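You operate a simulated robot arm through the tools that you are given. There is no shell and no other tool.

The job below is to be done with a simulated two-armed robot. You get a single attempt, and the scene is never put back.

TASK
Unlock the small green door, swing it open, then shut and bolt it.
Fine: leave the key at OPEN. Where these are worked on the way, their far stop is far enough and under half their travel is too little: small green door.

It is judged by the outcome, as a careful person would: the job done as asked, and still so three seconds after it is handed in. It fails if anything else is knocked over, pushed out of place, dropped, spilled or broken.

THE ROBOT
Two 7-joint arms with two-finger grippers on one trunk that stands fixed in place. Base frame: the origin is at the foot of the trunk, x ahead of it, y to its left, z up. Readings come in cm, rad, newtons and seconds.
The left shoulder is at [2.1, 17.5, 147.9], the right one opposite. With the tool pointing down near the work surface each hand reaches from about 10 to 78 cm from the base axis, measured 20 degrees to its own side. Payload 2.94 kg a hand.
The tool frame of a hand sits at the grasp point between the pads (the TCP): z along the fingers, y along the line on which they close. The tips reach 3 cm beyond it. The gripper opens to 13.8 cm; its body begins 10.9 cm behind the TCP.
Orientation is that of the tool frame in the base frame, as a unit quaternion [x, y, z, w]. With the fingers straight down and closing along the base's y, the tool's x points along the base's -x, its y along +y and its z along -z.

THE INTERFACE
- The arms move only by the tool servo_tool. It takes "left_series", "right_series" or both (then of equal length, played together; a hand with none holds still); each is a list of rows, each an object of numbers (a shift or turn left out is 0, a gripper value left out holds the last): "claw": the opening in per cent of the stroke, from 0 (shut) to 100 (fully open); "x", "y", "z": the shift along the tool's x, y, z in units of 50 mm (1.0 is 50 mm); "wx", "wy", "wz": the turn, a rotation vector about the tool's x, y, z in units of 8 degrees (1.0 is 8 degrees). In form: [{"claw": .., "x": .., "y": .., "z": .., "wx": .., "wy": .., "wz": ..}, ...]. A call has 1 to 20 rows; each row shifts and turns the commanded pose from where the row before left it, along the tool's axes as they then stand. A call with a number of a shift or a turn outside -1 to 1 is refused whole. Rows are played at 5 a second. More than 5 cm and 0.15 rad between two rows, or a gripper value outside its range, and nothing of the call is played. A pose out of reach is approached as far as the arm can. The call stops where the force on the tool passes 50 N (or 10 N more than at its start, if that is more) or the arm is blocked; 0.2 s more then pass. Each finger travels about 4.5 cm/s and halts on what it meets, pressing with about 28 N; the grip force reading is that of the motor and also rises with nothing between the fingers. The clock runs only during rows and for 0.2 s after the last one: add rows that do not move to give the fingers time. The reply holds the time, the measured pose of the TCP, the force on the tool along the base axes, the opening and the grip force, in the units named above and with some noise, with the torque about the TCP (base axes, N m) and any sound that the robot's microphone picked up, and new pictures: "views" is both (left out), scene, wrist or none (wrist: the cameras of the hands that moved).
- Cameras (640 x 400 px; columns grow to the right, rows downward): "scene" is now at [5.12, 3.28, 195.09]; the picture's right is [0.42, -0.91, 0.00], its down [-0.71, -0.33, -0.63] and it looks along [0.57, 0.26, -0.78] (base axes); focal length 327 px, centre (320, 200). "left" rides on the left gripper at [7.1, -1.9, -14.6] in its tool frame; the picture's right is [0.26, 0.97, 0.00], its down [-0.85, 0.23, -0.48] and it looks along [-0.46, 0.12, 0.88] (tool axes); focal length 280 px, centre (320, 200). "right" rides on the right gripper at [7.1, 1.9, -14.6] in its tool frame; the picture's right is [-0.26, 0.97, 0.00], its down [-0.85, -0.23, -0.48] and it looks along [-0.46, -0.13, 0.88] (tool axes); focal length 280 px, centre (320, 200).
- lift_body(by): moves the trunk up (or, below 0, down) by that many cm; the arms and the scene camera ride with it, the base frame stays. It gives what a move gives, with no picture.
- head_to(pan, tilt): turns the head with the scene camera to pan (to the left, within 2.094 rad either way) and tilt (down, from -0.506 to 1.204), counted from straight ahead of the robot (the tilt from the chest, where the trunk bows). It gives what a move gives, and a new picture of the scene camera.
- measure_at(camera, pixels): there is no depth. For up to 12 entries [column, row, z] of the newest picture of that camera ("zoom" is the newest enlarged one), the place [x, y] in the base frame at which the ray of that pixel passes the height z, good to about 0.3 cm. It takes no simulated time.
- enlarge(camera, box): a new picture of the part [left, top, right, bottom] of that camera's present view, enlarged. It takes no simulated time.
- close_job(): hands the job in; it is judged then, once.

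Unless the task says otherwise, let go and move clear before handing in.

The tools are called after "Emit:" by a JSON object that holds its "method" and its "body". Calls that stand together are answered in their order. servo_tool: Moves the arms, as the interface text tells. Its arguments: {"type":"object","properties":{"left_series":{"type":"array"},"right_series":{"type":"array"},"views":{"type":"string","enum":["both","scene","wrist","none"]}},"required":[]} The other tools are called the same way: lift_body (by) moves the trunk up or down; head_to (pan, tilt) turns the head that bears the scene camera; measure_at (camera, pixels) gives the place at which the rays of pixels pass given heights; enlarge (camera, box) takes an enlarged picture of a part of a camera's view; close_job () hands the job in.

At the start:

```text
clock: 0.0
left_eef_pos: [39.86, 61.81, 151.51]
left_tool_rot: [0.0, 1.0, 0.0, 0.0]
left_contact_force: [-0.1, -0.3, -0.5]
left_ft_torque: [-0.01, 0.01, -0.04]
left_finger_gap: 13.82
left_gripper_force: 0.1
right_eef_pos: [35.07, 3.85, 159.02]
right_tool_rot: [-0.001, 1.0, 0.001, 0.0]
right_contact_force: [-0.7, -0.6, 0.5]
right_ft_torque: [0.01, 0.0, -0.03]
right_finger_gap: 13.8
right_gripper_force: 0.1
trunk travel left (down, up): [-65.0, 8.4]
head pan, tilt (commanded): [0.431, 0.894]
```

scene: 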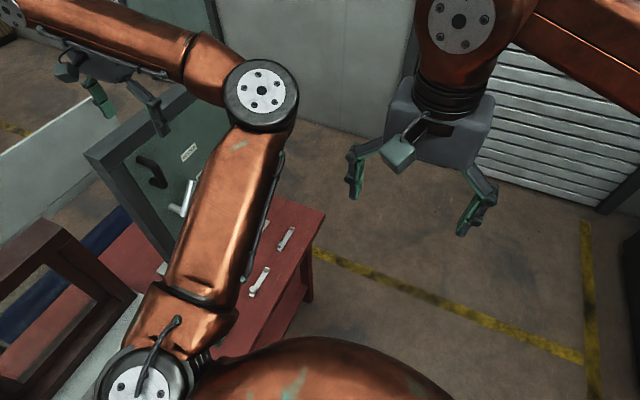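
right: 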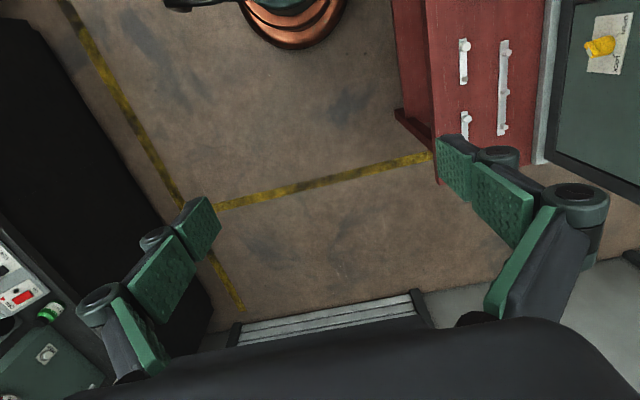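
left: 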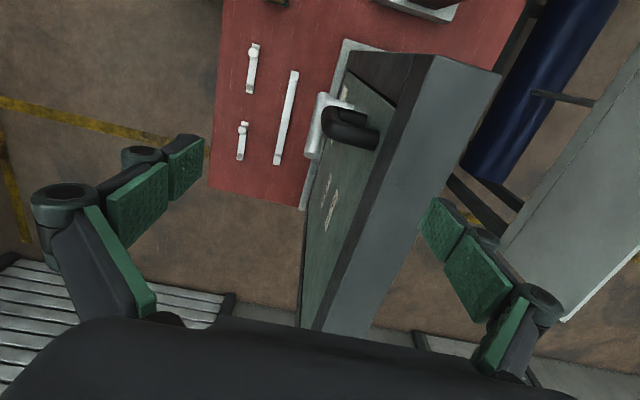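

The scene picture shows a dark-framed green panel around (160,170) with a black lever and a white handle, largely hidden by the left arm; the right wrist view shows a yellow key-like item on a plate at (600,45). I'll look closer before moving.

Emit:
{"method": "enlarge", "body": {"camera": "scene", "box": [60, 80, 340, 360]}}

Emit:
{"method": "enlarge", "body": {"camera": "right", "box": [380, 0, 640, 200]}}

Emit:
{"method": "enlarge", "body": {"camera": "left", "box": [200, 0, 520, 340]}}

```text
1.43 times, centred on (200, 220) of scene
```

zoom: 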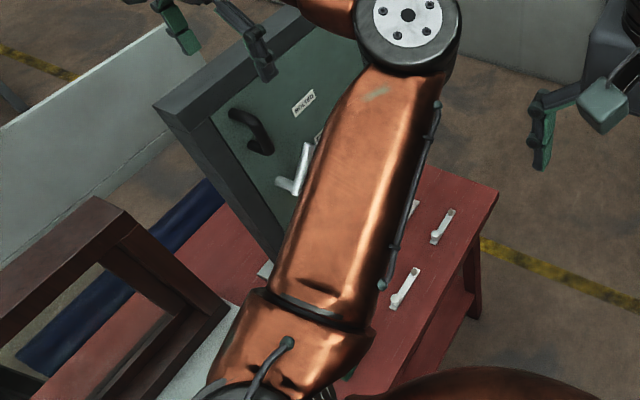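

```text
2.00 times, centred on (510, 100) of right
```

zoom: 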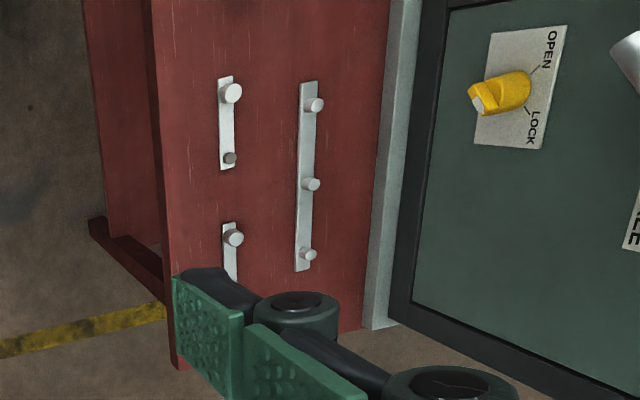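

```text
1.18 times, centred on (360, 170) of left
```

zoom: 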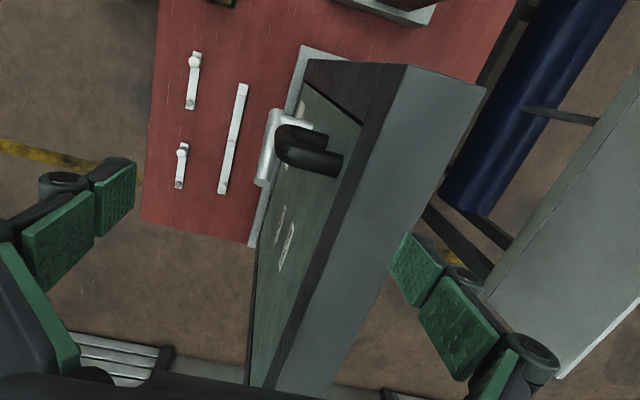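

The left view shows the top of a boxed door directly under the left hand, close to its fingertips, and the left arm hides the door from the scene camera. I'll raise the left hand straight up first, then look again.

Emit:
{"method": "servo_tool", "body": {"left_series": [{"z": -0.5}, {"z": -0.5}, {"z": -0.5}, {"z": -0.5}, {"z": -0.5}], "views": "both"}}

```text
clock: 1.2
left_eef_pos: [39.64, 61.73, 164.08]
left_tool_rot: [0.0, 1.0, 0.0, 0.0]
left_contact_force: [0.6, 0.2, 0.1]
left_ft_torque: [0.0, 0.0, 0.02]
left_finger_gap: 13.78
left_gripper_force: 0.1
right_eef_pos: [35.03, 3.78, 159.03]
right_tool_rot: [-0.001, 1.0, 0.001, 0.0]
right_contact_force: [0.2, 0.0, 0.2]
right_ft_torque: [0.02, -0.04, 0.04]
right_finger_gap: 13.78
right_gripper_force: 0.0
trunk travel left (down, up): [-65.0, 8.4]
head pan, tilt (commanded): [0.431, 0.894]
```

scene: 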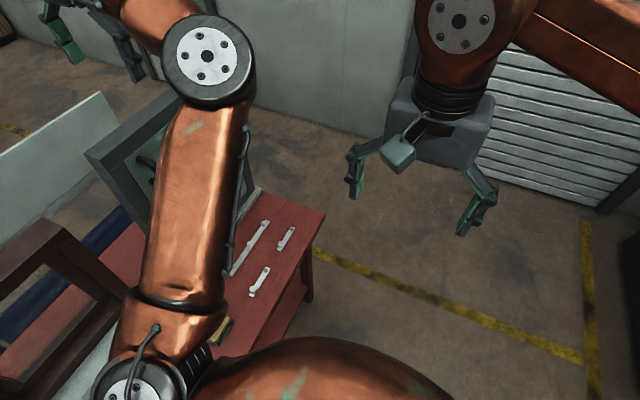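
left: 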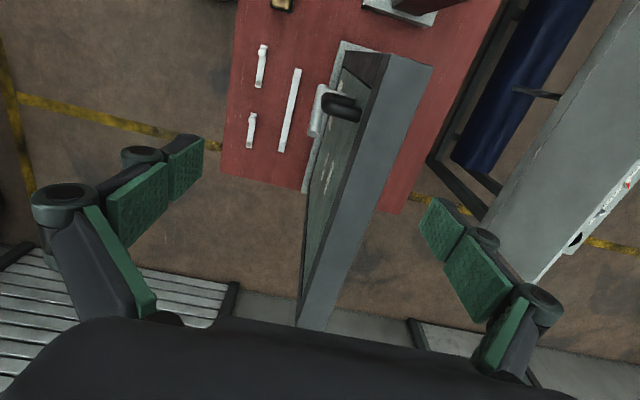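

The box top is at about z 146 with the door face near y 67, facing −y. I'll bring both hands clear: the right one to its own side, and the left one back toward y≈32, so the door can be seen.

Emit:
{"method": "servo_tool", "body": {"left_series": [{"y": -0.8}, {"y": -0.8}, {"y": -0.8}, {"y": -0.8}, {"y": -0.8}, {"y": -0.8}, {"y": -0.8}], "right_series": [{"y": -0.8}, {"y": -0.8}, {"y": -0.8}, {"y": -0.8}, {"y": -0.8}, {"y": -0.8}, {"y": -0.8}], "views": "both"}}

```text
clock: 2.8
left_eef_pos: [39.47, 33.01, 164.64]
left_tool_rot: [0.0, 1.0, 0.003, 0.001]
left_contact_force: [-0.7, -1.8, 0.3]
left_ft_torque: [0.09, -0.07, 0.05]
left_finger_gap: 13.8
left_gripper_force: 0.1
right_eef_pos: [34.99, -24.8, 158.97]
right_tool_rot: [-0.002, 1.0, 0.003, 0.002]
right_contact_force: [0.0, -1.8, 0.1]
right_ft_torque: [0.1, -0.04, -0.02]
right_finger_gap: 13.78
right_gripper_force: 0.1
trunk travel left (down, up): [-65.0, 8.4]
head pan, tilt (commanded): [0.431, 0.894]
```

scene: 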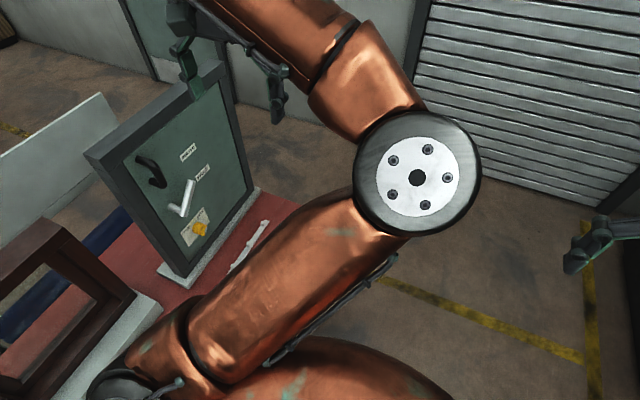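
right: 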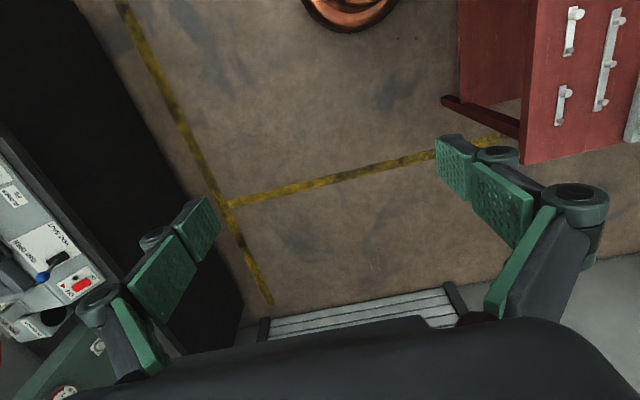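
left: 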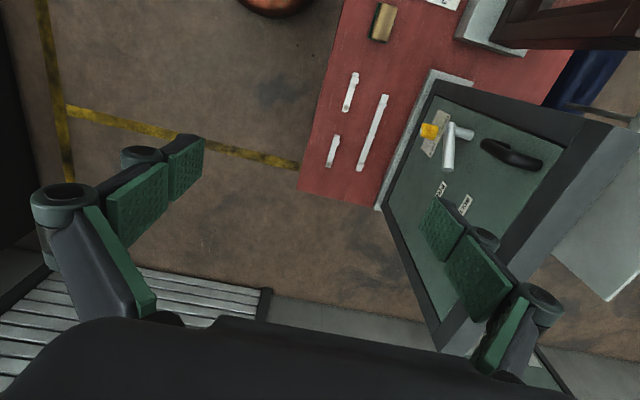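

Now the whole door is visible in the scene at (185,180): black handle near (152,170), a silver lever at (183,198), and a yellow key at (200,228). I'll enlarge it to read the labels.

Emit:
{"method": "enlarge", "body": {"camera": "scene", "box": [80, 60, 300, 290]}}

Emit:
{"method": "enlarge", "body": {"camera": "scene", "box": [125, 130, 245, 250]}}

Emit:
{"method": "enlarge", "body": {"camera": "left", "box": [370, 60, 600, 240]}}

```text
1.74 times, centred on (190, 175) of scene
```

zoom: 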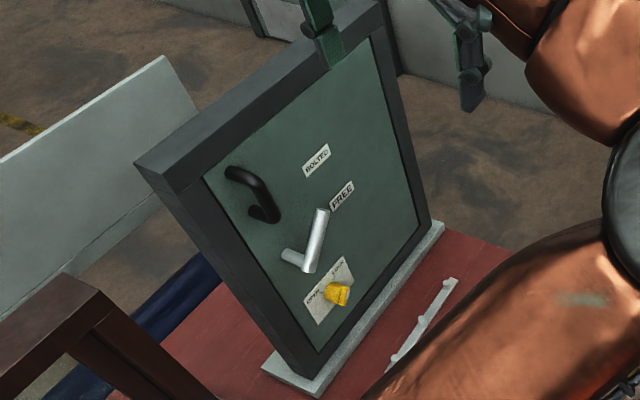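

```text
3.33 times, centred on (185, 190) of scene
```

zoom: 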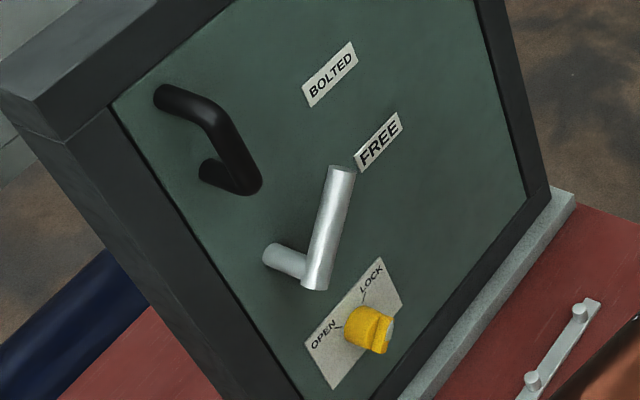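

```text
2.22 times, centred on (485, 150) of left
```

zoom: 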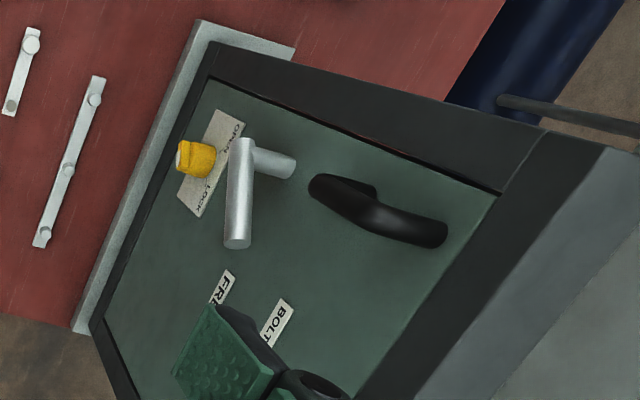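

The labels read FREE/BOLTED for the silver lever (now at FREE) and OPEN/LOCK for the yellow key; the black bar is the pull handle on the near edge, so the hinges are likely on the far side. I'll turn the left hand to point at the door (+y) with its camera upright, to see it squarely.

Emit:
{"method": "servo_tool", "body": {"left_series": [{"wz": 1}, {"wz": 1}, {"wz": 1}, {"wz": 1}, {"wz": 1}, {"wz": 1}, {"wz": 1}, {"wz": 1}, {"wz": 1}, {"wz": 1}, {"wz": 1}, {"wz": 0.25}], "views": "both"}}

```text
clock: 5.4
left_eef_pos: [39.74, 33.62, 164.15]
left_tool_rot: [0.708, 0.706, 0.0, 0.0]
left_contact_force: [0.3, 0.2, -0.3]
left_ft_torque: [0.01, 0.0, -0.02]
left_finger_gap: 13.8
left_gripper_force: 0.0
right_eef_pos: [35.12, -24.26, 159.14]
right_tool_rot: [0.001, 1.0, 0.001, 0.001]
right_contact_force: [-0.3, -0.1, -0.8]
right_ft_torque: [0.0, 0.0, 0.0]
right_finger_gap: 13.81
right_gripper_force: 0.1
trunk travel left (down, up): [-65.0, 8.4]
head pan, tilt (commanded): [0.431, 0.894]
```

scene: 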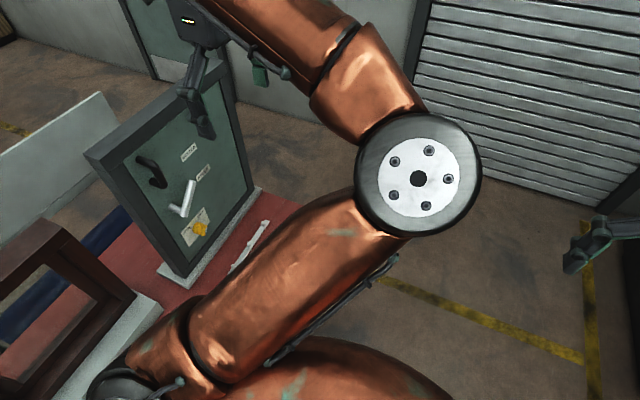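
left: 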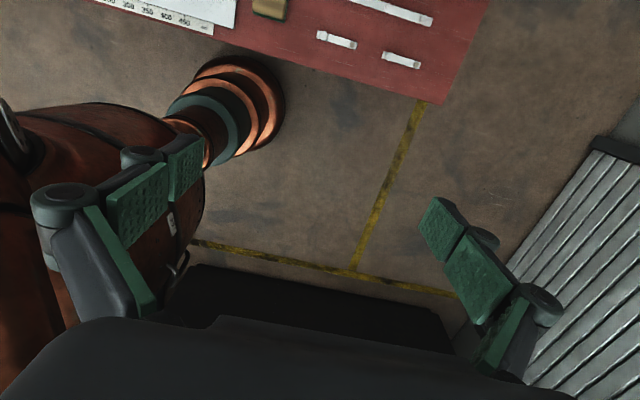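

The 90° roll went through cleanly. Now I'll pitch the left hand up to point along +y.

Emit:
{"method": "servo_tool", "body": {"left_series": [{"wy": 1}, {"wy": 1}, {"wy": 1}, {"wy": 1}, {"wy": 1}, {"wy": 1}, {"wy": 1}, {"wy": 1}, {"wy": 1}, {"wy": 1}, {"wy": 1}, {"wy": 0.25}], "views": "both"}}

```text
clock: 8.0
left_eef_pos: [39.73, 33.61, 164.25]
left_tool_rot: [0.497, 0.5, 0.502, -0.501]
left_contact_force: [0.0, 0.8, 0.9]
left_ft_torque: [-0.02, 0.0, 0.01]
left_finger_gap: 13.81
left_gripper_force: 0.1
right_eef_pos: [35.16, -24.22, 159.06]
right_tool_rot: [0.001, 1.0, 0.0, 0.0]
right_contact_force: [-0.5, -0.8, -0.4]
right_ft_torque: [0.03, -0.01, 0.04]
right_finger_gap: 13.78
right_gripper_force: 0.2
trunk travel left (down, up): [-65.0, 8.4]
head pan, tilt (commanded): [0.431, 0.894]
```

scene: 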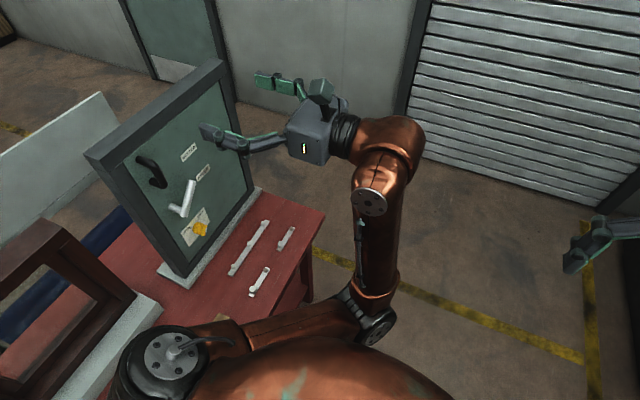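
left: 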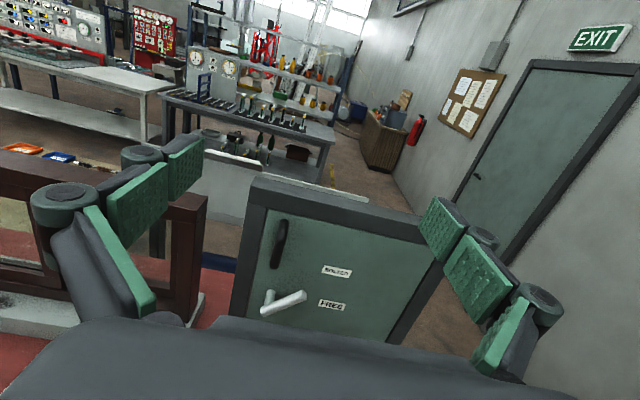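

The left hand now faces the small green door squarely (door at (330,265) in the left view). I'll lower the trunk about 30 cm so the arms and camera are at door height.

Emit:
{"method": "lift_body", "body": {"by": -15}}

Emit:
{"method": "lift_body", "body": {"by": -13}}

Emit:
{"method": "head_to", "body": {"pan": 0.85, "tilt": 0.6}}

Emit:
{"method": "servo_tool", "body": {"left_series": [{"z": 0}], "views": "both"}}

```text
clock: 9.8
left_eef_pos: [39.69, 33.58, 149.28]
left_tool_rot: [0.5, 0.5, 0.501, -0.5]
left_contact_force: [-0.4, -0.1, -0.1]
left_ft_torque: [0.02, -0.02, -0.02]
left_finger_gap: 13.8
left_gripper_force: 0.0
right_eef_pos: [35.11, -24.3, 144.09]
right_tool_rot: [0.0, 1.0, 0.001, 0.0]
right_contact_force: [0.5, -1.2, -0.5]
right_ft_torque: [0.01, -0.01, -0.01]
right_finger_gap: 13.81
right_gripper_force: 0.1
trunk travel left (down, up): [-50.0, 23.4]
head pan, tilt (commanded): [0.431, 0.894]
```

```text
clock: 11.3
left_eef_pos: [39.69, 33.56, 136.1]
left_tool_rot: [0.499, 0.5, 0.5, -0.5]
left_contact_force: [1.1, 0.5, 0.9]
left_ft_torque: [-0.03, 0.02, -0.03]
left_finger_gap: 13.79
left_gripper_force: 0.0
right_eef_pos: [35.1, -24.23, 131.16]
right_tool_rot: [-0.001, 1.0, 0.002, 0.0]
right_contact_force: [0.1, 0.1, 0.9]
right_ft_torque: [-0.01, -0.04, 0.01]
right_finger_gap: 13.82
right_gripper_force: 0.1
trunk travel left (down, up): [-37.0, 36.4]
head pan, tilt (commanded): [0.431, 0.894]
```

```text
clock: 12.2
left_eef_pos: [39.71, 33.62, 136.16]
left_tool_rot: [0.5, 0.5, 0.5, -0.5]
left_contact_force: [0.1, 0.1, -0.4]
left_ft_torque: [-0.01, -0.03, 0.04]
left_finger_gap: 13.78
left_gripper_force: 0.1
right_eef_pos: [35.17, -24.19, 131.06]
right_tool_rot: [0.0, 1.0, 0.001, 0.0]
right_contact_force: [0.2, -0.3, 0.3]
right_ft_torque: [0.01, 0.03, 0.0]
right_finger_gap: 13.8
right_gripper_force: 0.1
trunk travel left (down, up): [-37.0, 36.4]
head pan, tilt (commanded): [0.85, 0.6]
```

scene: 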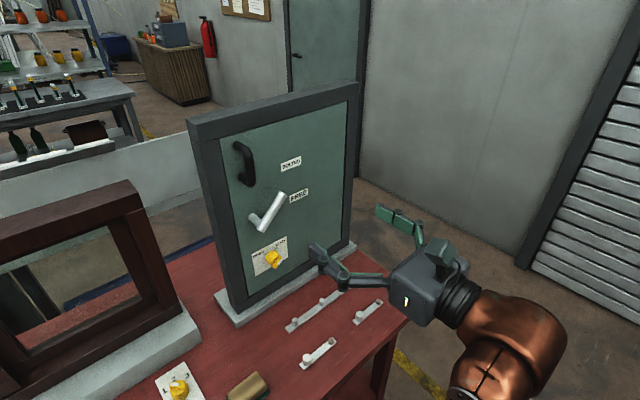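

```text
clock: 12.6
left_eef_pos: [39.84, 33.76, 136.11]
left_tool_rot: [0.5, 0.5, 0.5, -0.5]
left_contact_force: [0.3, 0.4, 0.0]
left_ft_torque: [0.03, 0.0, -0.01]
left_finger_gap: 13.79
left_gripper_force: 0.1
right_eef_pos: [35.13, -24.33, 131.1]
right_tool_rot: [0.0, 1.0, 0.001, 0.0]
right_contact_force: [0.5, 0.3, -0.2]
right_ft_torque: [-0.01, -0.01, -0.01]
right_finger_gap: 13.8
right_gripper_force: 0.1
trunk travel left (down, up): [-37.0, 36.4]
head pan, tilt (commanded): [0.85, 0.6]
```

scene: 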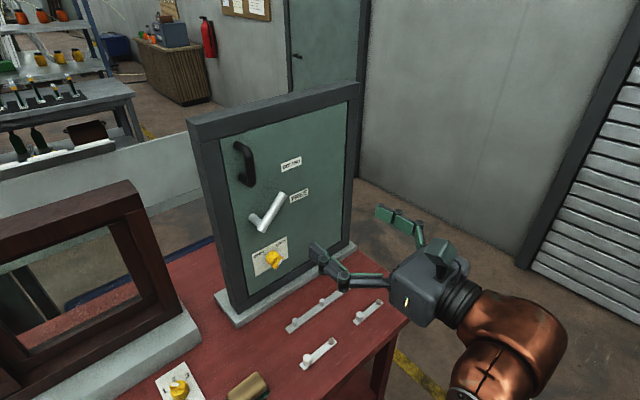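
left: 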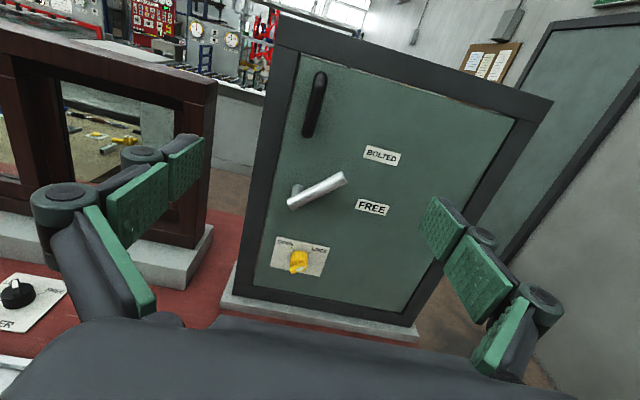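

Both pictures now show the door clearly; I'll enlarge to read the key's present angle and the lever, and check what is on the bench nearby.

Emit:
{"method": "enlarge", "body": {"camera": "left", "box": [220, 60, 460, 300]}}

Emit:
{"method": "enlarge", "body": {"camera": "left", "box": [260, 220, 350, 290]}}

Emit:
{"method": "enlarge", "body": {"camera": "scene", "box": [200, 110, 350, 310]}}

Emit:
{"method": "enlarge", "body": {"camera": "scene", "box": [240, 220, 310, 290]}}

```text
1.67 times, centred on (340, 180) of left
```

zoom: 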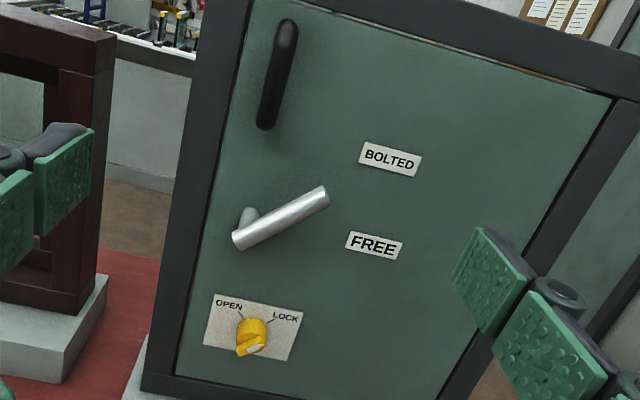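

```text
5.71 times, centred on (305, 255) of left
```

zoom: 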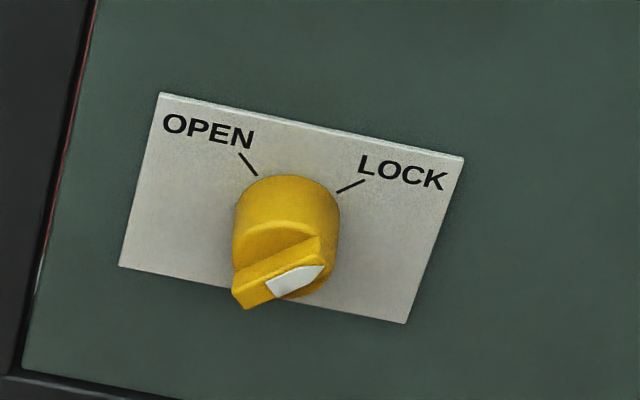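

```text
2.00 times, centred on (275, 210) of scene
```

zoom: 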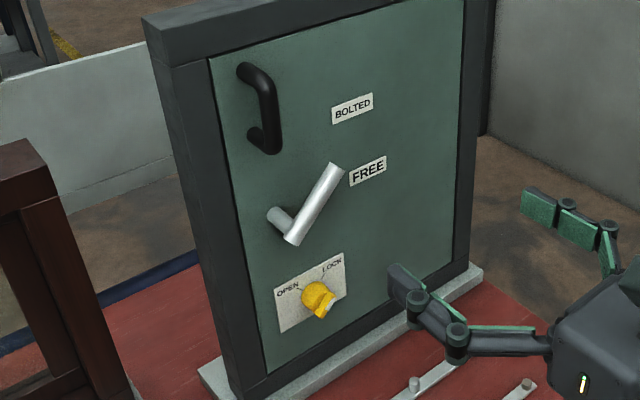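

```text
5.71 times, centred on (275, 255) of scene
```

zoom: 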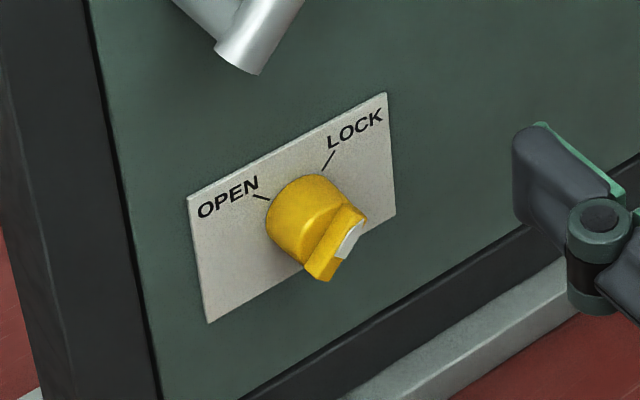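

The key's white pointer sits at LOCK (zoom (300,280) of the left view), so it needs about a 100° counter-clockwise turn to OPEN. I'll triangulate the key, lever, handle and frame with rays from both cameras.

Emit:
{"method": "measure_at", "body": {"camera": "scene", "pixels": [[299, 196, 120], [299, 196, 110], [291, 164, 130], [291, 164, 120], [251.9, 255, 110], [251.9, 255, 100], [288.3, 257.3, 110], [288.3, 257.3, 95], [278.5, 262, 110], [278.5, 262, 100], [282.5, 195, 130], [282.5, 195, 120]]}}

Emit:
{"method": "measure_at", "body": {"camera": "left", "pixels": [[373, 207, 120], [373, 207, 110], [382, 156, 130], [382, 156, 120], [277, 236.3, 110], [277, 236.3, 100], [320.2, 276.5, 110], [320.2, 276.5, 95], [298.3, 268.7, 110], [298.3, 268.7, 100], [341.2, 177, 130], [341.2, 177, 120]]}}

Emit:
{"method": "measure_at", "body": {"camera": "scene", "pixels": [[251, 219, 125], [251, 219, 115], [261, 230, 125], [261, 230, 115], [237.5, 145, 145], [237.5, 145, 135], [247.5, 182.5, 135], [247.5, 182.5, 125], [201, 142.5, 150], [201, 142.5, 140], [233.5, 308.5, 100], [233.5, 308.5, 85]]}}

Emit:
{"method": "measure_at", "body": {"camera": "left", "pixels": [[296.8, 187.8, 125], [296.8, 187.8, 115], [292, 204, 125], [292, 204, 115], [320.2, 73.2, 142], [320.2, 73.2, 138], [307.6, 136.8, 135], [307.6, 136.8, 125]]}}

```text
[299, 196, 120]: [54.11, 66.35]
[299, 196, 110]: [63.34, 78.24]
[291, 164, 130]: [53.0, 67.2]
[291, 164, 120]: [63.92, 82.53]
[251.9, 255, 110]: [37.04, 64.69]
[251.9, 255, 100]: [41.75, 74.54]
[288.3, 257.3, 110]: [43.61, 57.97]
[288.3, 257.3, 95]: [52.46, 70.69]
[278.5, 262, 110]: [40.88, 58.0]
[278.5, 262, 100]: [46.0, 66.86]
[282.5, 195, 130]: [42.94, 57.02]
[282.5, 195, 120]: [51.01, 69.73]
```

```text
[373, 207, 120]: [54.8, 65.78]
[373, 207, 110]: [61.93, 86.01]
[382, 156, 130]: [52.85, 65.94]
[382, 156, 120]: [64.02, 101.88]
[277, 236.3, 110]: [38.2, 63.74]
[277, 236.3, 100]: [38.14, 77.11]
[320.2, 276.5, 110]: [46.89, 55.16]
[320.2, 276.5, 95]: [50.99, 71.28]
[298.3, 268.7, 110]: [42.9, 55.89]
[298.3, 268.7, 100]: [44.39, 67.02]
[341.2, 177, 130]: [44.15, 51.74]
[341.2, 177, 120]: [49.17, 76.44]
```

```text
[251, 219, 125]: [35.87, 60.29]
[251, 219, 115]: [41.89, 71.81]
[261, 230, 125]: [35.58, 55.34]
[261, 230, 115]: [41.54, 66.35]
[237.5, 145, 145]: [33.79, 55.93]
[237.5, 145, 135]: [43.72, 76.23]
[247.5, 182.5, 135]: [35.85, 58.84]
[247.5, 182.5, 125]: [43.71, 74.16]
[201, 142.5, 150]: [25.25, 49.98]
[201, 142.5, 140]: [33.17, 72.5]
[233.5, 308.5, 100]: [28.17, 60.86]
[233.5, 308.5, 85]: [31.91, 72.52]
```

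```text
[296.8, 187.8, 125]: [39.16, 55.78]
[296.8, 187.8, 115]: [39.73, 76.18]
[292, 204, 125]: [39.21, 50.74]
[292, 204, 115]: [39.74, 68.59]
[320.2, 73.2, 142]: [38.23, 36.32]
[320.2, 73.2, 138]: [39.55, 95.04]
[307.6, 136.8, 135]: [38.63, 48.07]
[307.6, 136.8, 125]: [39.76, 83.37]
```

Triangulation gives: door face at y≈67.5, key centre near (43.7, 102.9), lever pivot near (40, 119.5) with the rod at about 45° up (in line with BOLTED, while FREE is at 0°), handle at x≈39, z 130–140. Before approaching low, I'll measure the bench height and the loose rails on it.

Emit:
{"method": "measure_at", "body": {"camera": "scene", "pixels": [[270.4, 256.6, 103], [215, 296, 92], [215, 296, 90], [340, 293, 90], [290, 328, 90], [353, 320, 90], [380, 301, 90], [335, 341, 90], [302, 367, 90], [410, 318, 90], [247, 388, 90], [356, 244, 92]]}}

Emit:
{"method": "measure_at", "body": {"camera": "left", "pixels": [[299.4, 257.1, 103], [299.4, 257.1, 102], [222, 303, 92], [222, 303, 90], [416, 335, 92], [416, 335, 90], [237, 284, 92], [407, 322, 92]]}}

Emit:
{"method": "enlarge", "body": {"camera": "scene", "box": [140, 220, 440, 400]}}

```text
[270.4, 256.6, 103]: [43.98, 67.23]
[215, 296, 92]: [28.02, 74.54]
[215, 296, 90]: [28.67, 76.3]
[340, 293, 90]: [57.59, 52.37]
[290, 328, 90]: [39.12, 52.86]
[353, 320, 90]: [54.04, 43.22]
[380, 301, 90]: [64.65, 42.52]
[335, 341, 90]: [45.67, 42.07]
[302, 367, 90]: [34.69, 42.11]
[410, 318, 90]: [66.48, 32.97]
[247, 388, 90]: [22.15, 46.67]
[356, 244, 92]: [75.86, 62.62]
```

```text
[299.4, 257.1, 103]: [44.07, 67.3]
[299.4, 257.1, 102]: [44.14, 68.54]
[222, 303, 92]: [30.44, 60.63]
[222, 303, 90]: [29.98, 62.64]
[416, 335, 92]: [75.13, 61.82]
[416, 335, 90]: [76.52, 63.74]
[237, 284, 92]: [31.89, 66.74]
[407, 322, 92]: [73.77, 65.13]
```

```text
2.13 times, centred on (290, 310) of scene
```

zoom: 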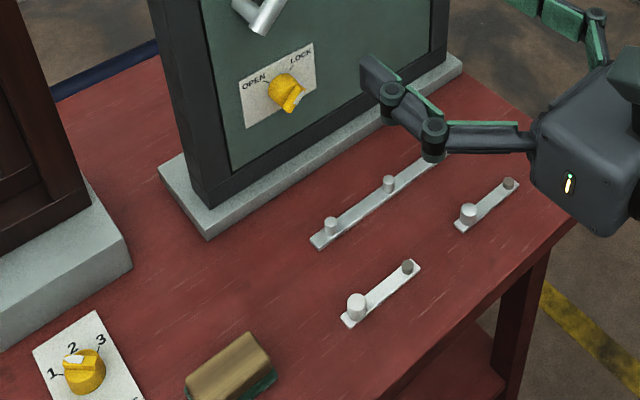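

Key centre agrees in both cameras at (44.0, 67.3, 103); bench top is near z 90 with small pegged rails at y 42–53. I'll bring the left hand down in front of the key at a safe stand-off, with the fingers partly closed, and watch the elbow.

Emit:
{"method": "servo_tool", "body": {"left_series": [{"x": -0.8, "y": 0.14, "claw": 40}, {"x": -0.8, "y": 0.14}, {"x": -0.8, "y": 0.14}, {"x": -0.8, "y": 0.14}, {"x": -0.8, "y": 0.14}, {"x": -0.8, "y": 0.14}, {}], "views": "both"}}

```text
clock: 13.8
left_eef_pos: [42.29, 36.1, 121.42]
left_tool_rot: [-0.435, -0.497, -0.53, 0.533]
left_contact_force: [-0.7, 0.5, 0.1]
left_ft_torque: [-0.03, -0.02, 0.0]
left_finger_gap: 5.51
left_gripper_force: 0.0
right_eef_pos: [35.19, -24.24, 131.15]
right_tool_rot: [0.0, 1.0, 0.002, 0.0]
right_contact_force: [-0.4, -0.2, 0.8]
right_ft_torque: [-0.01, 0.03, 0.07]
right_finger_gap: 13.76
right_gripper_force: 0.0
trunk travel left (down, up): [-37.0, 36.4]
head pan, tilt (commanded): [0.85, 0.6]
stopped in row 5 (left hand): the arm was blocked; the commanded pose is now the measured one
```

scene: 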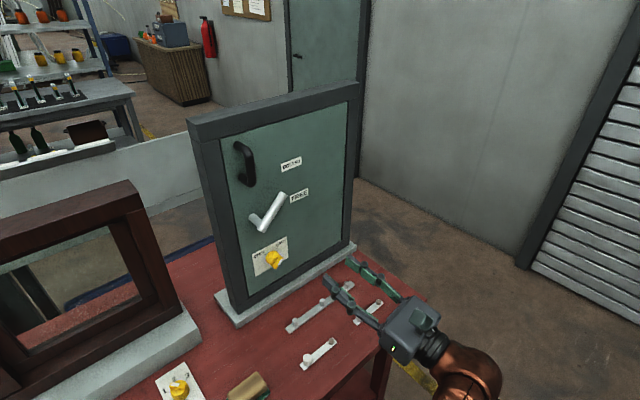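
left: 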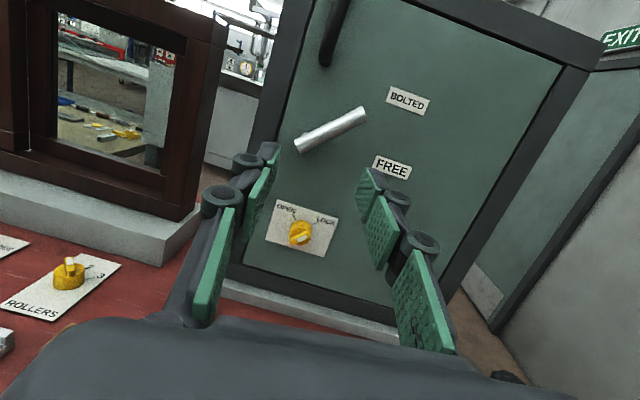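

The arm stopped as blocked with no force at the tool, so either a joint limit or the elbow is involved. I'll look at the arm with the head before moving further.

Emit:
{"method": "head_to", "body": {"pan": 0.35, "tilt": 1.1}}

```text
clock: 14.7
left_eef_pos: [42.4, 36.05, 121.23]
left_tool_rot: [-0.434, -0.497, -0.529, 0.533]
left_contact_force: [-0.5, 0.6, 0.5]
left_ft_torque: [-0.02, 0.0, 0.05]
left_finger_gap: 5.52
left_gripper_force: 0.0
right_eef_pos: [35.07, -24.26, 131.0]
right_tool_rot: [0.0, 1.0, 0.0, 0.0]
right_contact_force: [0.4, 0.1, -0.2]
right_ft_torque: [0.03, -0.02, -0.03]
right_finger_gap: 13.8
right_gripper_force: 0.1
trunk travel left (down, up): [-37.0, 36.4]
head pan, tilt (commanded): [0.351, 1.1]
```

scene: 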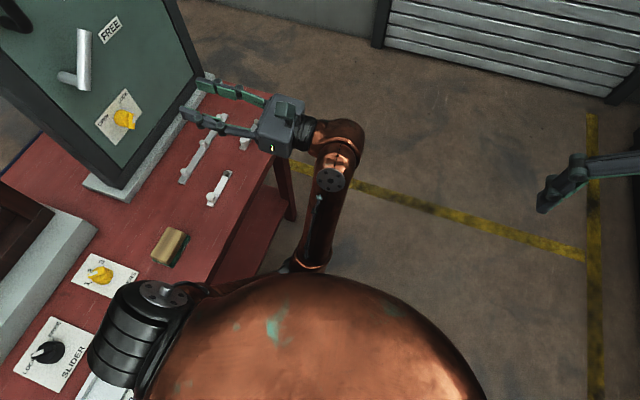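

The left elbow is tucked under the chest at (290,270), so the hand is too close to the body for going lower. I'll straighten the orientation and move it forward toward the door, which opens the elbow, staying high enough to clear everything.

Emit:
{"method": "servo_tool", "body": {"left_series": [{"x": 0.6, "z": 0.3}, {"x": 0.4, "z": 0.6, "wy": -0.45, "wx": -0.25, "wz": 0.22}, {"z": 0.6, "wy": -0.45, "wx": -0.25, "wz": 0.22}, {"z": 0.6}], "views": "both"}}

```text
clock: 15.7
left_eef_pos: [41.79, 45.86, 126.75]
left_tool_rot: [0.503, 0.497, 0.501, -0.5]
left_contact_force: [0.1, 0.9, -0.1]
left_ft_torque: [-0.03, -0.03, 0.03]
left_finger_gap: 5.53
left_gripper_force: 0.0
right_eef_pos: [35.2, -24.24, 131.08]
right_tool_rot: [0.0, 1.0, 0.0, 0.001]
right_contact_force: [-0.2, -0.2, 0.2]
right_ft_torque: [-0.03, 0.01, 0.0]
right_finger_gap: 13.81
right_gripper_force: 0.0
trunk travel left (down, up): [-37.0, 36.4]
head pan, tilt (commanded): [0.351, 1.1]
```

scene: 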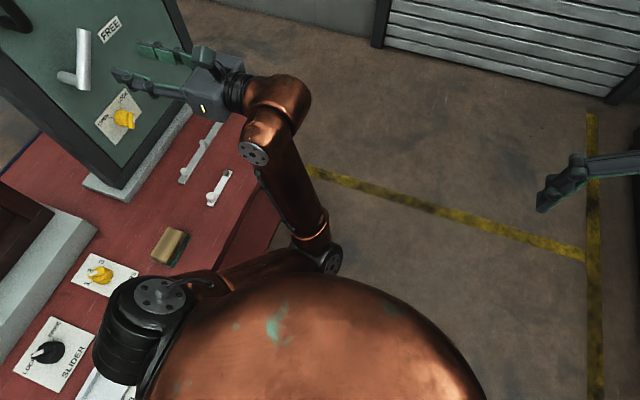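
left: 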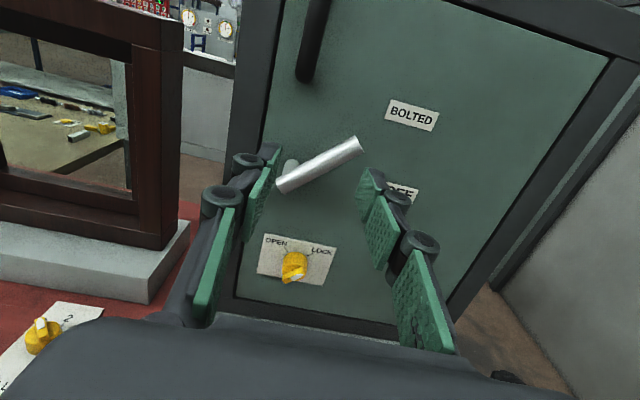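

Moving forward freed the elbow and the orientation is back to straight. I'll now lower gradually toward key height while edging forward.

Emit:
{"method": "servo_tool", "body": {"left_series": [{"x": -0.6, "y": 0.11, "z": 0.15}, {"x": -0.6, "y": 0.11, "z": 0.15}, {"x": -0.6, "y": 0.11, "z": 0.15}, {"x": -0.6, "y": 0.11, "z": 0.15}], "views": "both"}}

```text
clock: 16.9
left_eef_pos: [43.44, 50.28, 118.23]
left_tool_rot: [0.468, 0.5, 0.519, -0.511]
left_contact_force: [0.3, -0.3, 0.3]
left_ft_torque: [0.02, 0.04, 0.01]
left_finger_gap: 5.5
left_gripper_force: 0.1
right_eef_pos: [35.13, -24.32, 131.09]
right_tool_rot: [0.0, 1.0, 0.002, 0.0]
right_contact_force: [0.2, -0.6, 0.3]
right_ft_torque: [0.04, -0.02, 0.0]
right_finger_gap: 13.8
right_gripper_force: 0.1
trunk travel left (down, up): [-37.0, 36.4]
head pan, tilt (commanded): [0.351, 1.1]
stopped in row 4 (left hand): the arm was blocked; the commanded pose is now the measured one
```

scene: 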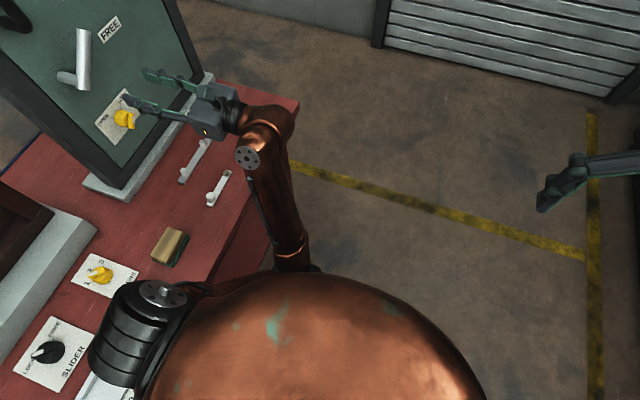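
left: 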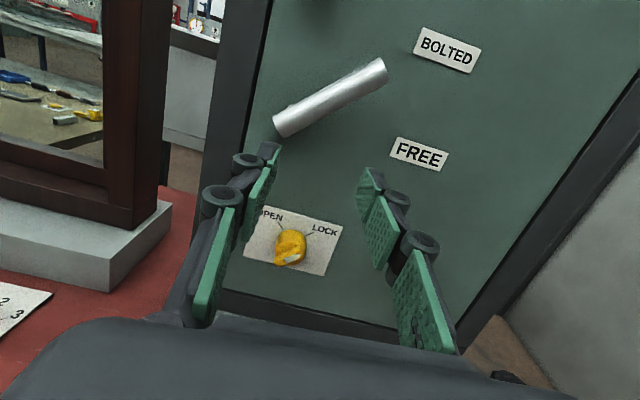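

It blocked again at nearly the same height below the shoulder, with the elbow at (300,265) against the chest, so the hand should stay level with the shoulder and the trunk should come down instead. I'll check the elbow and bench-edge positions first.

Emit:
{"method": "measure_at", "body": {"camera": "scene", "pixels": [[300, 265, 100], [300, 265, 85], [300, 265, 70], [298, 103, 90], [220, 285, 90], [250, 158, 115], [285, 120, 115], [245, 345, 110], [120, 118, 103]]}}

Emit:
{"method": "enlarge", "body": {"camera": "scene", "box": [80, 50, 360, 300]}}

```text
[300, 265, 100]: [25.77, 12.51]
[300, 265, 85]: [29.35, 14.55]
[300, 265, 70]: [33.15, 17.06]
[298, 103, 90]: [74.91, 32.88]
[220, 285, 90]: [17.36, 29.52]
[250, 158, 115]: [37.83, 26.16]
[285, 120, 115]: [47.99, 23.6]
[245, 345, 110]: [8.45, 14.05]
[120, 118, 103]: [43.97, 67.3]
```

```text
1.60 times, centred on (220, 175) of scene
```

zoom: 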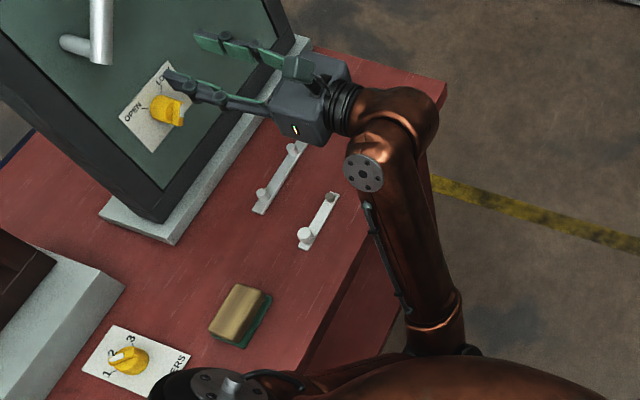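

The left forearm would foul the bench edge if I lowered further, so the right arm (more extended, coming from the right) is better for the front-side work, and the left arm can later push from behind the door. I'll look at the left side of the bench to find a parking place for the left hand.

Emit:
{"method": "head_to", "body": {"pan": 1.4, "tilt": 0.6}}

```text
clock: 18.2
left_eef_pos: [43.36, 50.35, 118.08]
left_tool_rot: [0.469, 0.5, 0.518, -0.512]
left_contact_force: [-0.4, -0.7, 0.2]
left_ft_torque: [0.04, -0.03, -0.01]
left_finger_gap: 5.53
left_gripper_force: 0.0
right_eef_pos: [35.15, -24.17, 130.92]
right_tool_rot: [0.0, 1.0, 0.001, 0.0]
right_contact_force: [-0.8, 0.5, -0.3]
right_ft_torque: [0.01, 0.0, 0.0]
right_finger_gap: 13.79
right_gripper_force: 0.1
trunk travel left (down, up): [-37.0, 36.4]
head pan, tilt (commanded): [1.4, 0.6]
```

scene: 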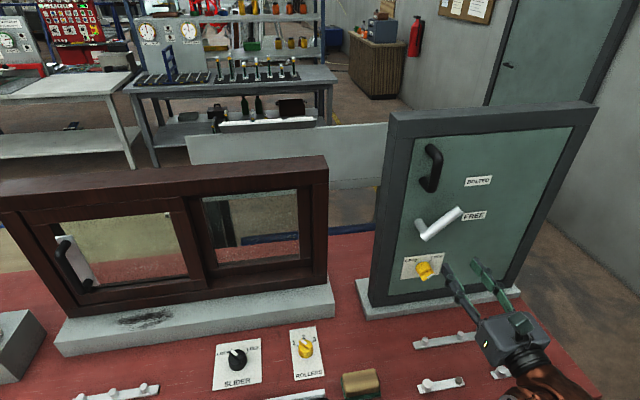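

The brown window frame ends left of x≈20 and the bench in front of it is clear above z≈100, so the left hand can park around (10–15, 45, 140) pointing down. I'll retreat the left hand up and back along its earlier path first.

Emit:
{"method": "measure_at", "body": {"camera": "scene", "pixels": [[328, 157, 135], [328, 157, 125], [333, 288, 92], [333, 303, 92], [5, 212, 125]]}}

Emit:
{"method": "servo_tool", "body": {"left_series": [{"x": 0.5, "z": -0.5}, {"x": 0.6, "z": -0.6, "wy": -0.43, "wx": -0.18, "wz": 0.27}, {"x": 0.6, "z": -0.6}, {"x": 0.6, "z": -0.6}, {"x": 0.6, "z": -0.6}], "views": "none"}}

```text
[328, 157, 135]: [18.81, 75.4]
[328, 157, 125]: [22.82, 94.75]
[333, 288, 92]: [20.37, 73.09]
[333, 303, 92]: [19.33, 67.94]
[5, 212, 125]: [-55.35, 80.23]
```

```text
clock: 19.4
left_eef_pos: [43.42, 35.56, 132.36]
left_tool_rot: [0.498, 0.502, 0.499, -0.501]
left_contact_force: [-0.4, 0.4, 0.0]
left_ft_torque: [0.01, 0.0, 0.0]
left_finger_gap: 5.53
left_gripper_force: 0.0
right_eef_pos: [35.04, -24.3, 131.06]
right_tool_rot: [-0.001, 1.0, 0.001, 0.0]
right_contact_force: [-0.3, -0.3, 0.5]
right_ft_torque: [0.06, 0.01, 0.04]
right_finger_gap: 13.79
right_gripper_force: 0.0
trunk travel left (down, up): [-37.0, 36.4]
head pan, tilt (commanded): [1.4, 0.6]
```

Left hand is back at (43.4, 35.6, 132) and straight. I'll reverse its earlier turn so it points down again, at the same pose relative to the shoulder as before.

Emit:
{"method": "servo_tool", "body": {"left_series": [{"x": 0.76, "y": -0.74, "z": -0.4}, {"wy": -1}, {"wy": -1}, {"wy": -1}, {"wy": -1}, {"wy": -1}, {"wy": -1}, {"wy": -1}, {"wy": -1}, {"wy": -1}, {"wy": -1}, {"wy": -1}, {"wy": -0.25}], "views": "none"}}

Emit:
{"method": "servo_tool", "body": {"left_series": [{"wz": -1}, {"wz": -1}, {"wz": -1}, {"wz": -1}, {"wz": -1}, {"wz": -1}, {"wz": -1}, {"wz": -1}, {"wz": -1}, {"wz": -1}, {"wz": -1}, {"wz": -0.25}], "views": "both"}}

```text
refused: row 1 steps farther than a row can; nothing moved
```

```text
clock: 22.0
left_eef_pos: [43.14, 35.44, 131.94]
left_tool_rot: [0.001, 0.708, 0.706, 0.002]
left_contact_force: [-0.3, -0.4, -0.5]
left_ft_torque: [0.0, 0.01, 0.0]
left_finger_gap: 5.52
left_gripper_force: 0.1
right_eef_pos: [35.25, -24.31, 130.99]
right_tool_rot: [0.0, 1.0, 0.001, 0.0]
right_contact_force: [0.2, -0.4, 0.0]
right_ft_torque: [-0.02, -0.01, 0.01]
right_finger_gap: 13.83
right_gripper_force: 0.1
trunk travel left (down, up): [-37.0, 36.4]
head pan, tilt (commanded): [1.4, 0.6]
```

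scene: 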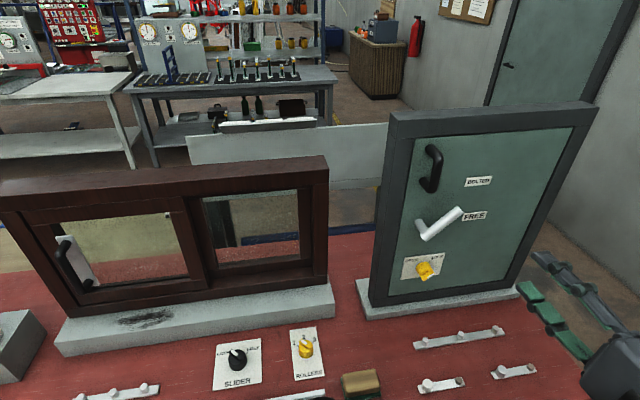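
left: 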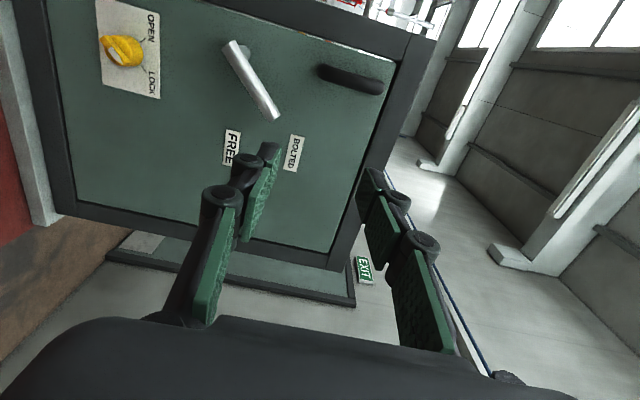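

The first call was refused (step too long) and the roll was played alone, harmlessly; the hand is now at (43, 35, 132) pointing +y with a 90° roll. Turning +90° about its x axis will bring it to the starting downward orientation.

Emit:
{"method": "servo_tool", "body": {"left_series": [{"y": 0.8, "x": 0.4}, {"wx": 1}, {"wx": 1}, {"wx": 1}, {"wx": 1}, {"wx": 1}, {"wx": 1}, {"wx": 1}, {"wx": 1}, {"wx": 1}, {"wx": 1}, {"wx": 1}, {"wx": 0.25}], "views": "scene"}}

```text
clock: 24.8
left_eef_pos: [41.43, 35.24, 136.06]
left_tool_rot: [0.001, 1.0, -0.002, -0.001]
left_contact_force: [0.2, -1.3, 0.5]
left_ft_torque: [0.04, 0.01, -0.01]
left_finger_gap: 5.52
left_gripper_force: 0.2
right_eef_pos: [35.15, -24.12, 131.11]
right_tool_rot: [0.0, 1.0, 0.001, -0.001]
right_contact_force: [0.4, -0.7, 0.0]
right_ft_torque: [0.02, 0.02, 0.01]
right_finger_gap: 13.8
right_gripper_force: 0.0
trunk travel left (down, up): [-37.0, 36.4]
head pan, tilt (commanded): [1.4, 0.6]
```

scene: 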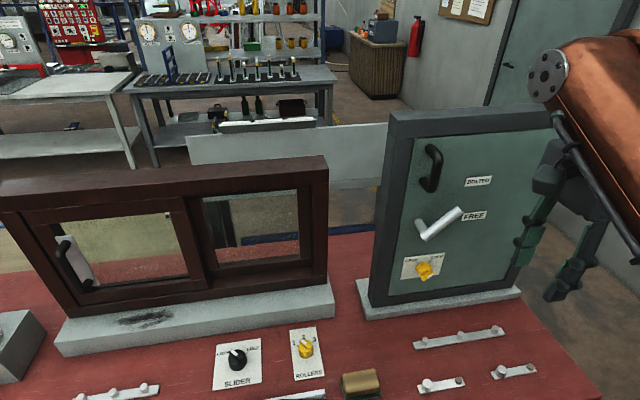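

Left hand now points straight down. I'll move it to the parking spot in front of the window frame, well above the bench.

Emit:
{"method": "servo_tool", "body": {"left_series": [{"x": 0.7, "y": 0.3, "z": -0.1}, {"x": 0.7, "y": 0.3, "z": -0.1}, {"x": 0.7, "y": 0.3, "z": -0.1}, {"x": 0.7, "y": 0.3, "z": -0.1}, {"x": 0.7, "y": 0.3, "z": -0.1}, {"x": 0.7, "y": 0.3, "z": -0.1}, {"x": 0.7, "y": 0.3, "z": -0.1}, {"x": 0.7, "y": 0.3, "z": -0.1}], "views": "both"}}

```text
clock: 26.6
left_eef_pos: [13.25, 47.51, 140.19]
left_tool_rot: [0.002, 1.0, -0.003, -0.001]
left_contact_force: [-1.3, 0.5, 0.2]
left_ft_torque: [-0.04, -0.04, -0.02]
left_finger_gap: 5.49
left_gripper_force: 0.1
right_eef_pos: [35.07, -24.09, 131.25]
right_tool_rot: [0.0, 1.0, 0.0, 0.002]
right_contact_force: [0.3, -0.4, 0.4]
right_ft_torque: [0.02, -0.04, 0.05]
right_finger_gap: 13.81
right_gripper_force: 0.0
trunk travel left (down, up): [-37.0, 36.4]
head pan, tilt (commanded): [1.4, 0.6]
```

scene: 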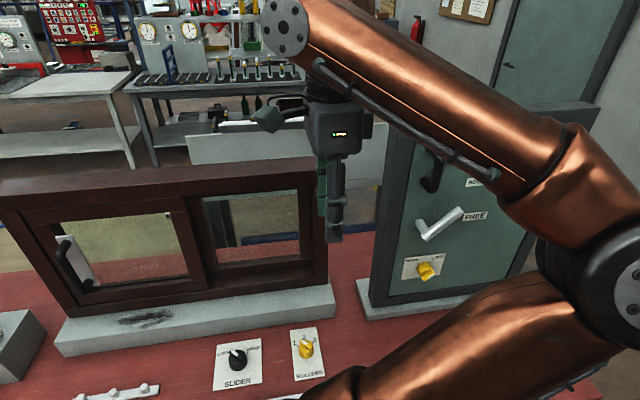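
left: 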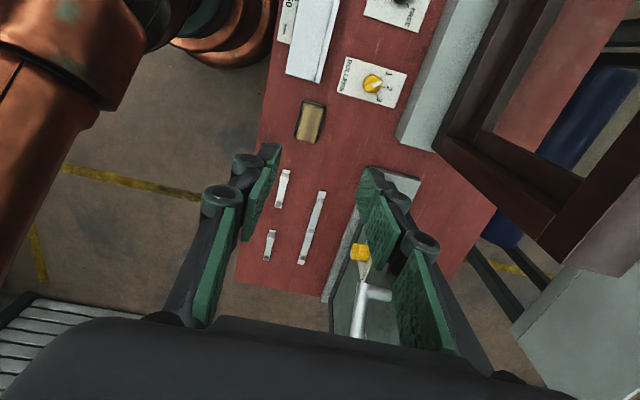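

The left elbow now sits in front of the chest at (600,265), which would be in the right arm's way. I'll move the left hand further out and up to the left so that arm stretches away from the workspace.

Emit:
{"method": "servo_tool", "body": {"left_series": [{"x": 0.25, "y": 0.7, "z": -0.6}, {"x": 0.25, "y": 0.7, "z": -0.6}, {"x": 0.25, "y": 0.7, "z": -0.6}, {"x": 0.25, "y": 0.7, "z": -0.5}, {"x": 0.25, "y": 0.7, "z": -0.4}, {"x": 0.25, "y": 0.7, "z": -0.4}, {"x": 0.25, "y": 0.7, "z": -0.4}, {"x": 0.25, "y": 0.7, "z": -0.3}], "views": "none"}}

Emit:
{"method": "head_to", "body": {"pan": 0.8, "tilt": 0.7}}

```text
clock: 28.4
left_eef_pos: [3.95, 71.76, 148.17]
left_tool_rot: [0.001, 1.0, 0.0, -0.001]
left_contact_force: [0.2, 0.5, -0.8]
left_ft_torque: [-0.01, 0.03, 0.0]
left_finger_gap: 5.53
left_gripper_force: 0.1
left hand out of reach, approached as far as the arm can: row 5, 6, 7, 8
right_eef_pos: [35.07, -24.06, 131.14]
right_tool_rot: [0.0, 1.0, 0.0, 0.0]
right_contact_force: [0.2, 0.4, 0.3]
right_ft_torque: [0.02, -0.02, -0.01]
right_finger_gap: 13.77
right_gripper_force: 0.0
trunk travel left (down, up): [-37.0, 36.4]
head pan, tilt (commanded): [1.4, 0.6]
```

```text
clock: 29.4
left_eef_pos: [4.11, 71.49, 148.26]
left_tool_rot: [0.001, 1.0, 0.0, 0.0]
left_contact_force: [-0.8, -0.1, -0.5]
left_ft_torque: [-0.04, -0.02, 0.0]
left_finger_gap: 5.55
left_gripper_force: 0.0
right_eef_pos: [35.07, -24.36, 131.06]
right_tool_rot: [0.0, 1.0, 0.001, 0.0]
right_contact_force: [-0.2, 0.0, -0.2]
right_ft_torque: [-0.02, -0.01, -0.01]
right_finger_gap: 13.81
right_gripper_force: 0.1
trunk travel left (down, up): [-37.0, 36.4]
head pan, tilt (commanded): [0.799, 0.7]
```

scene: 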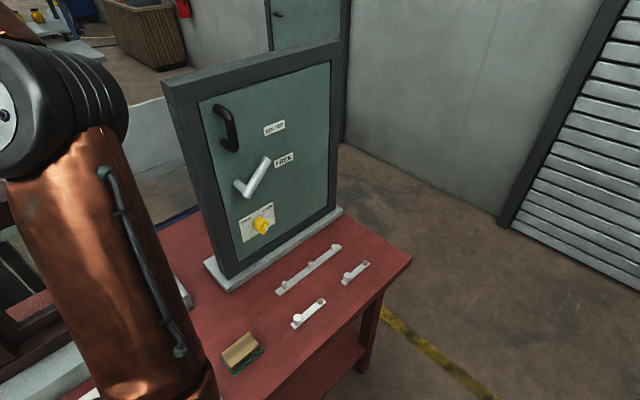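

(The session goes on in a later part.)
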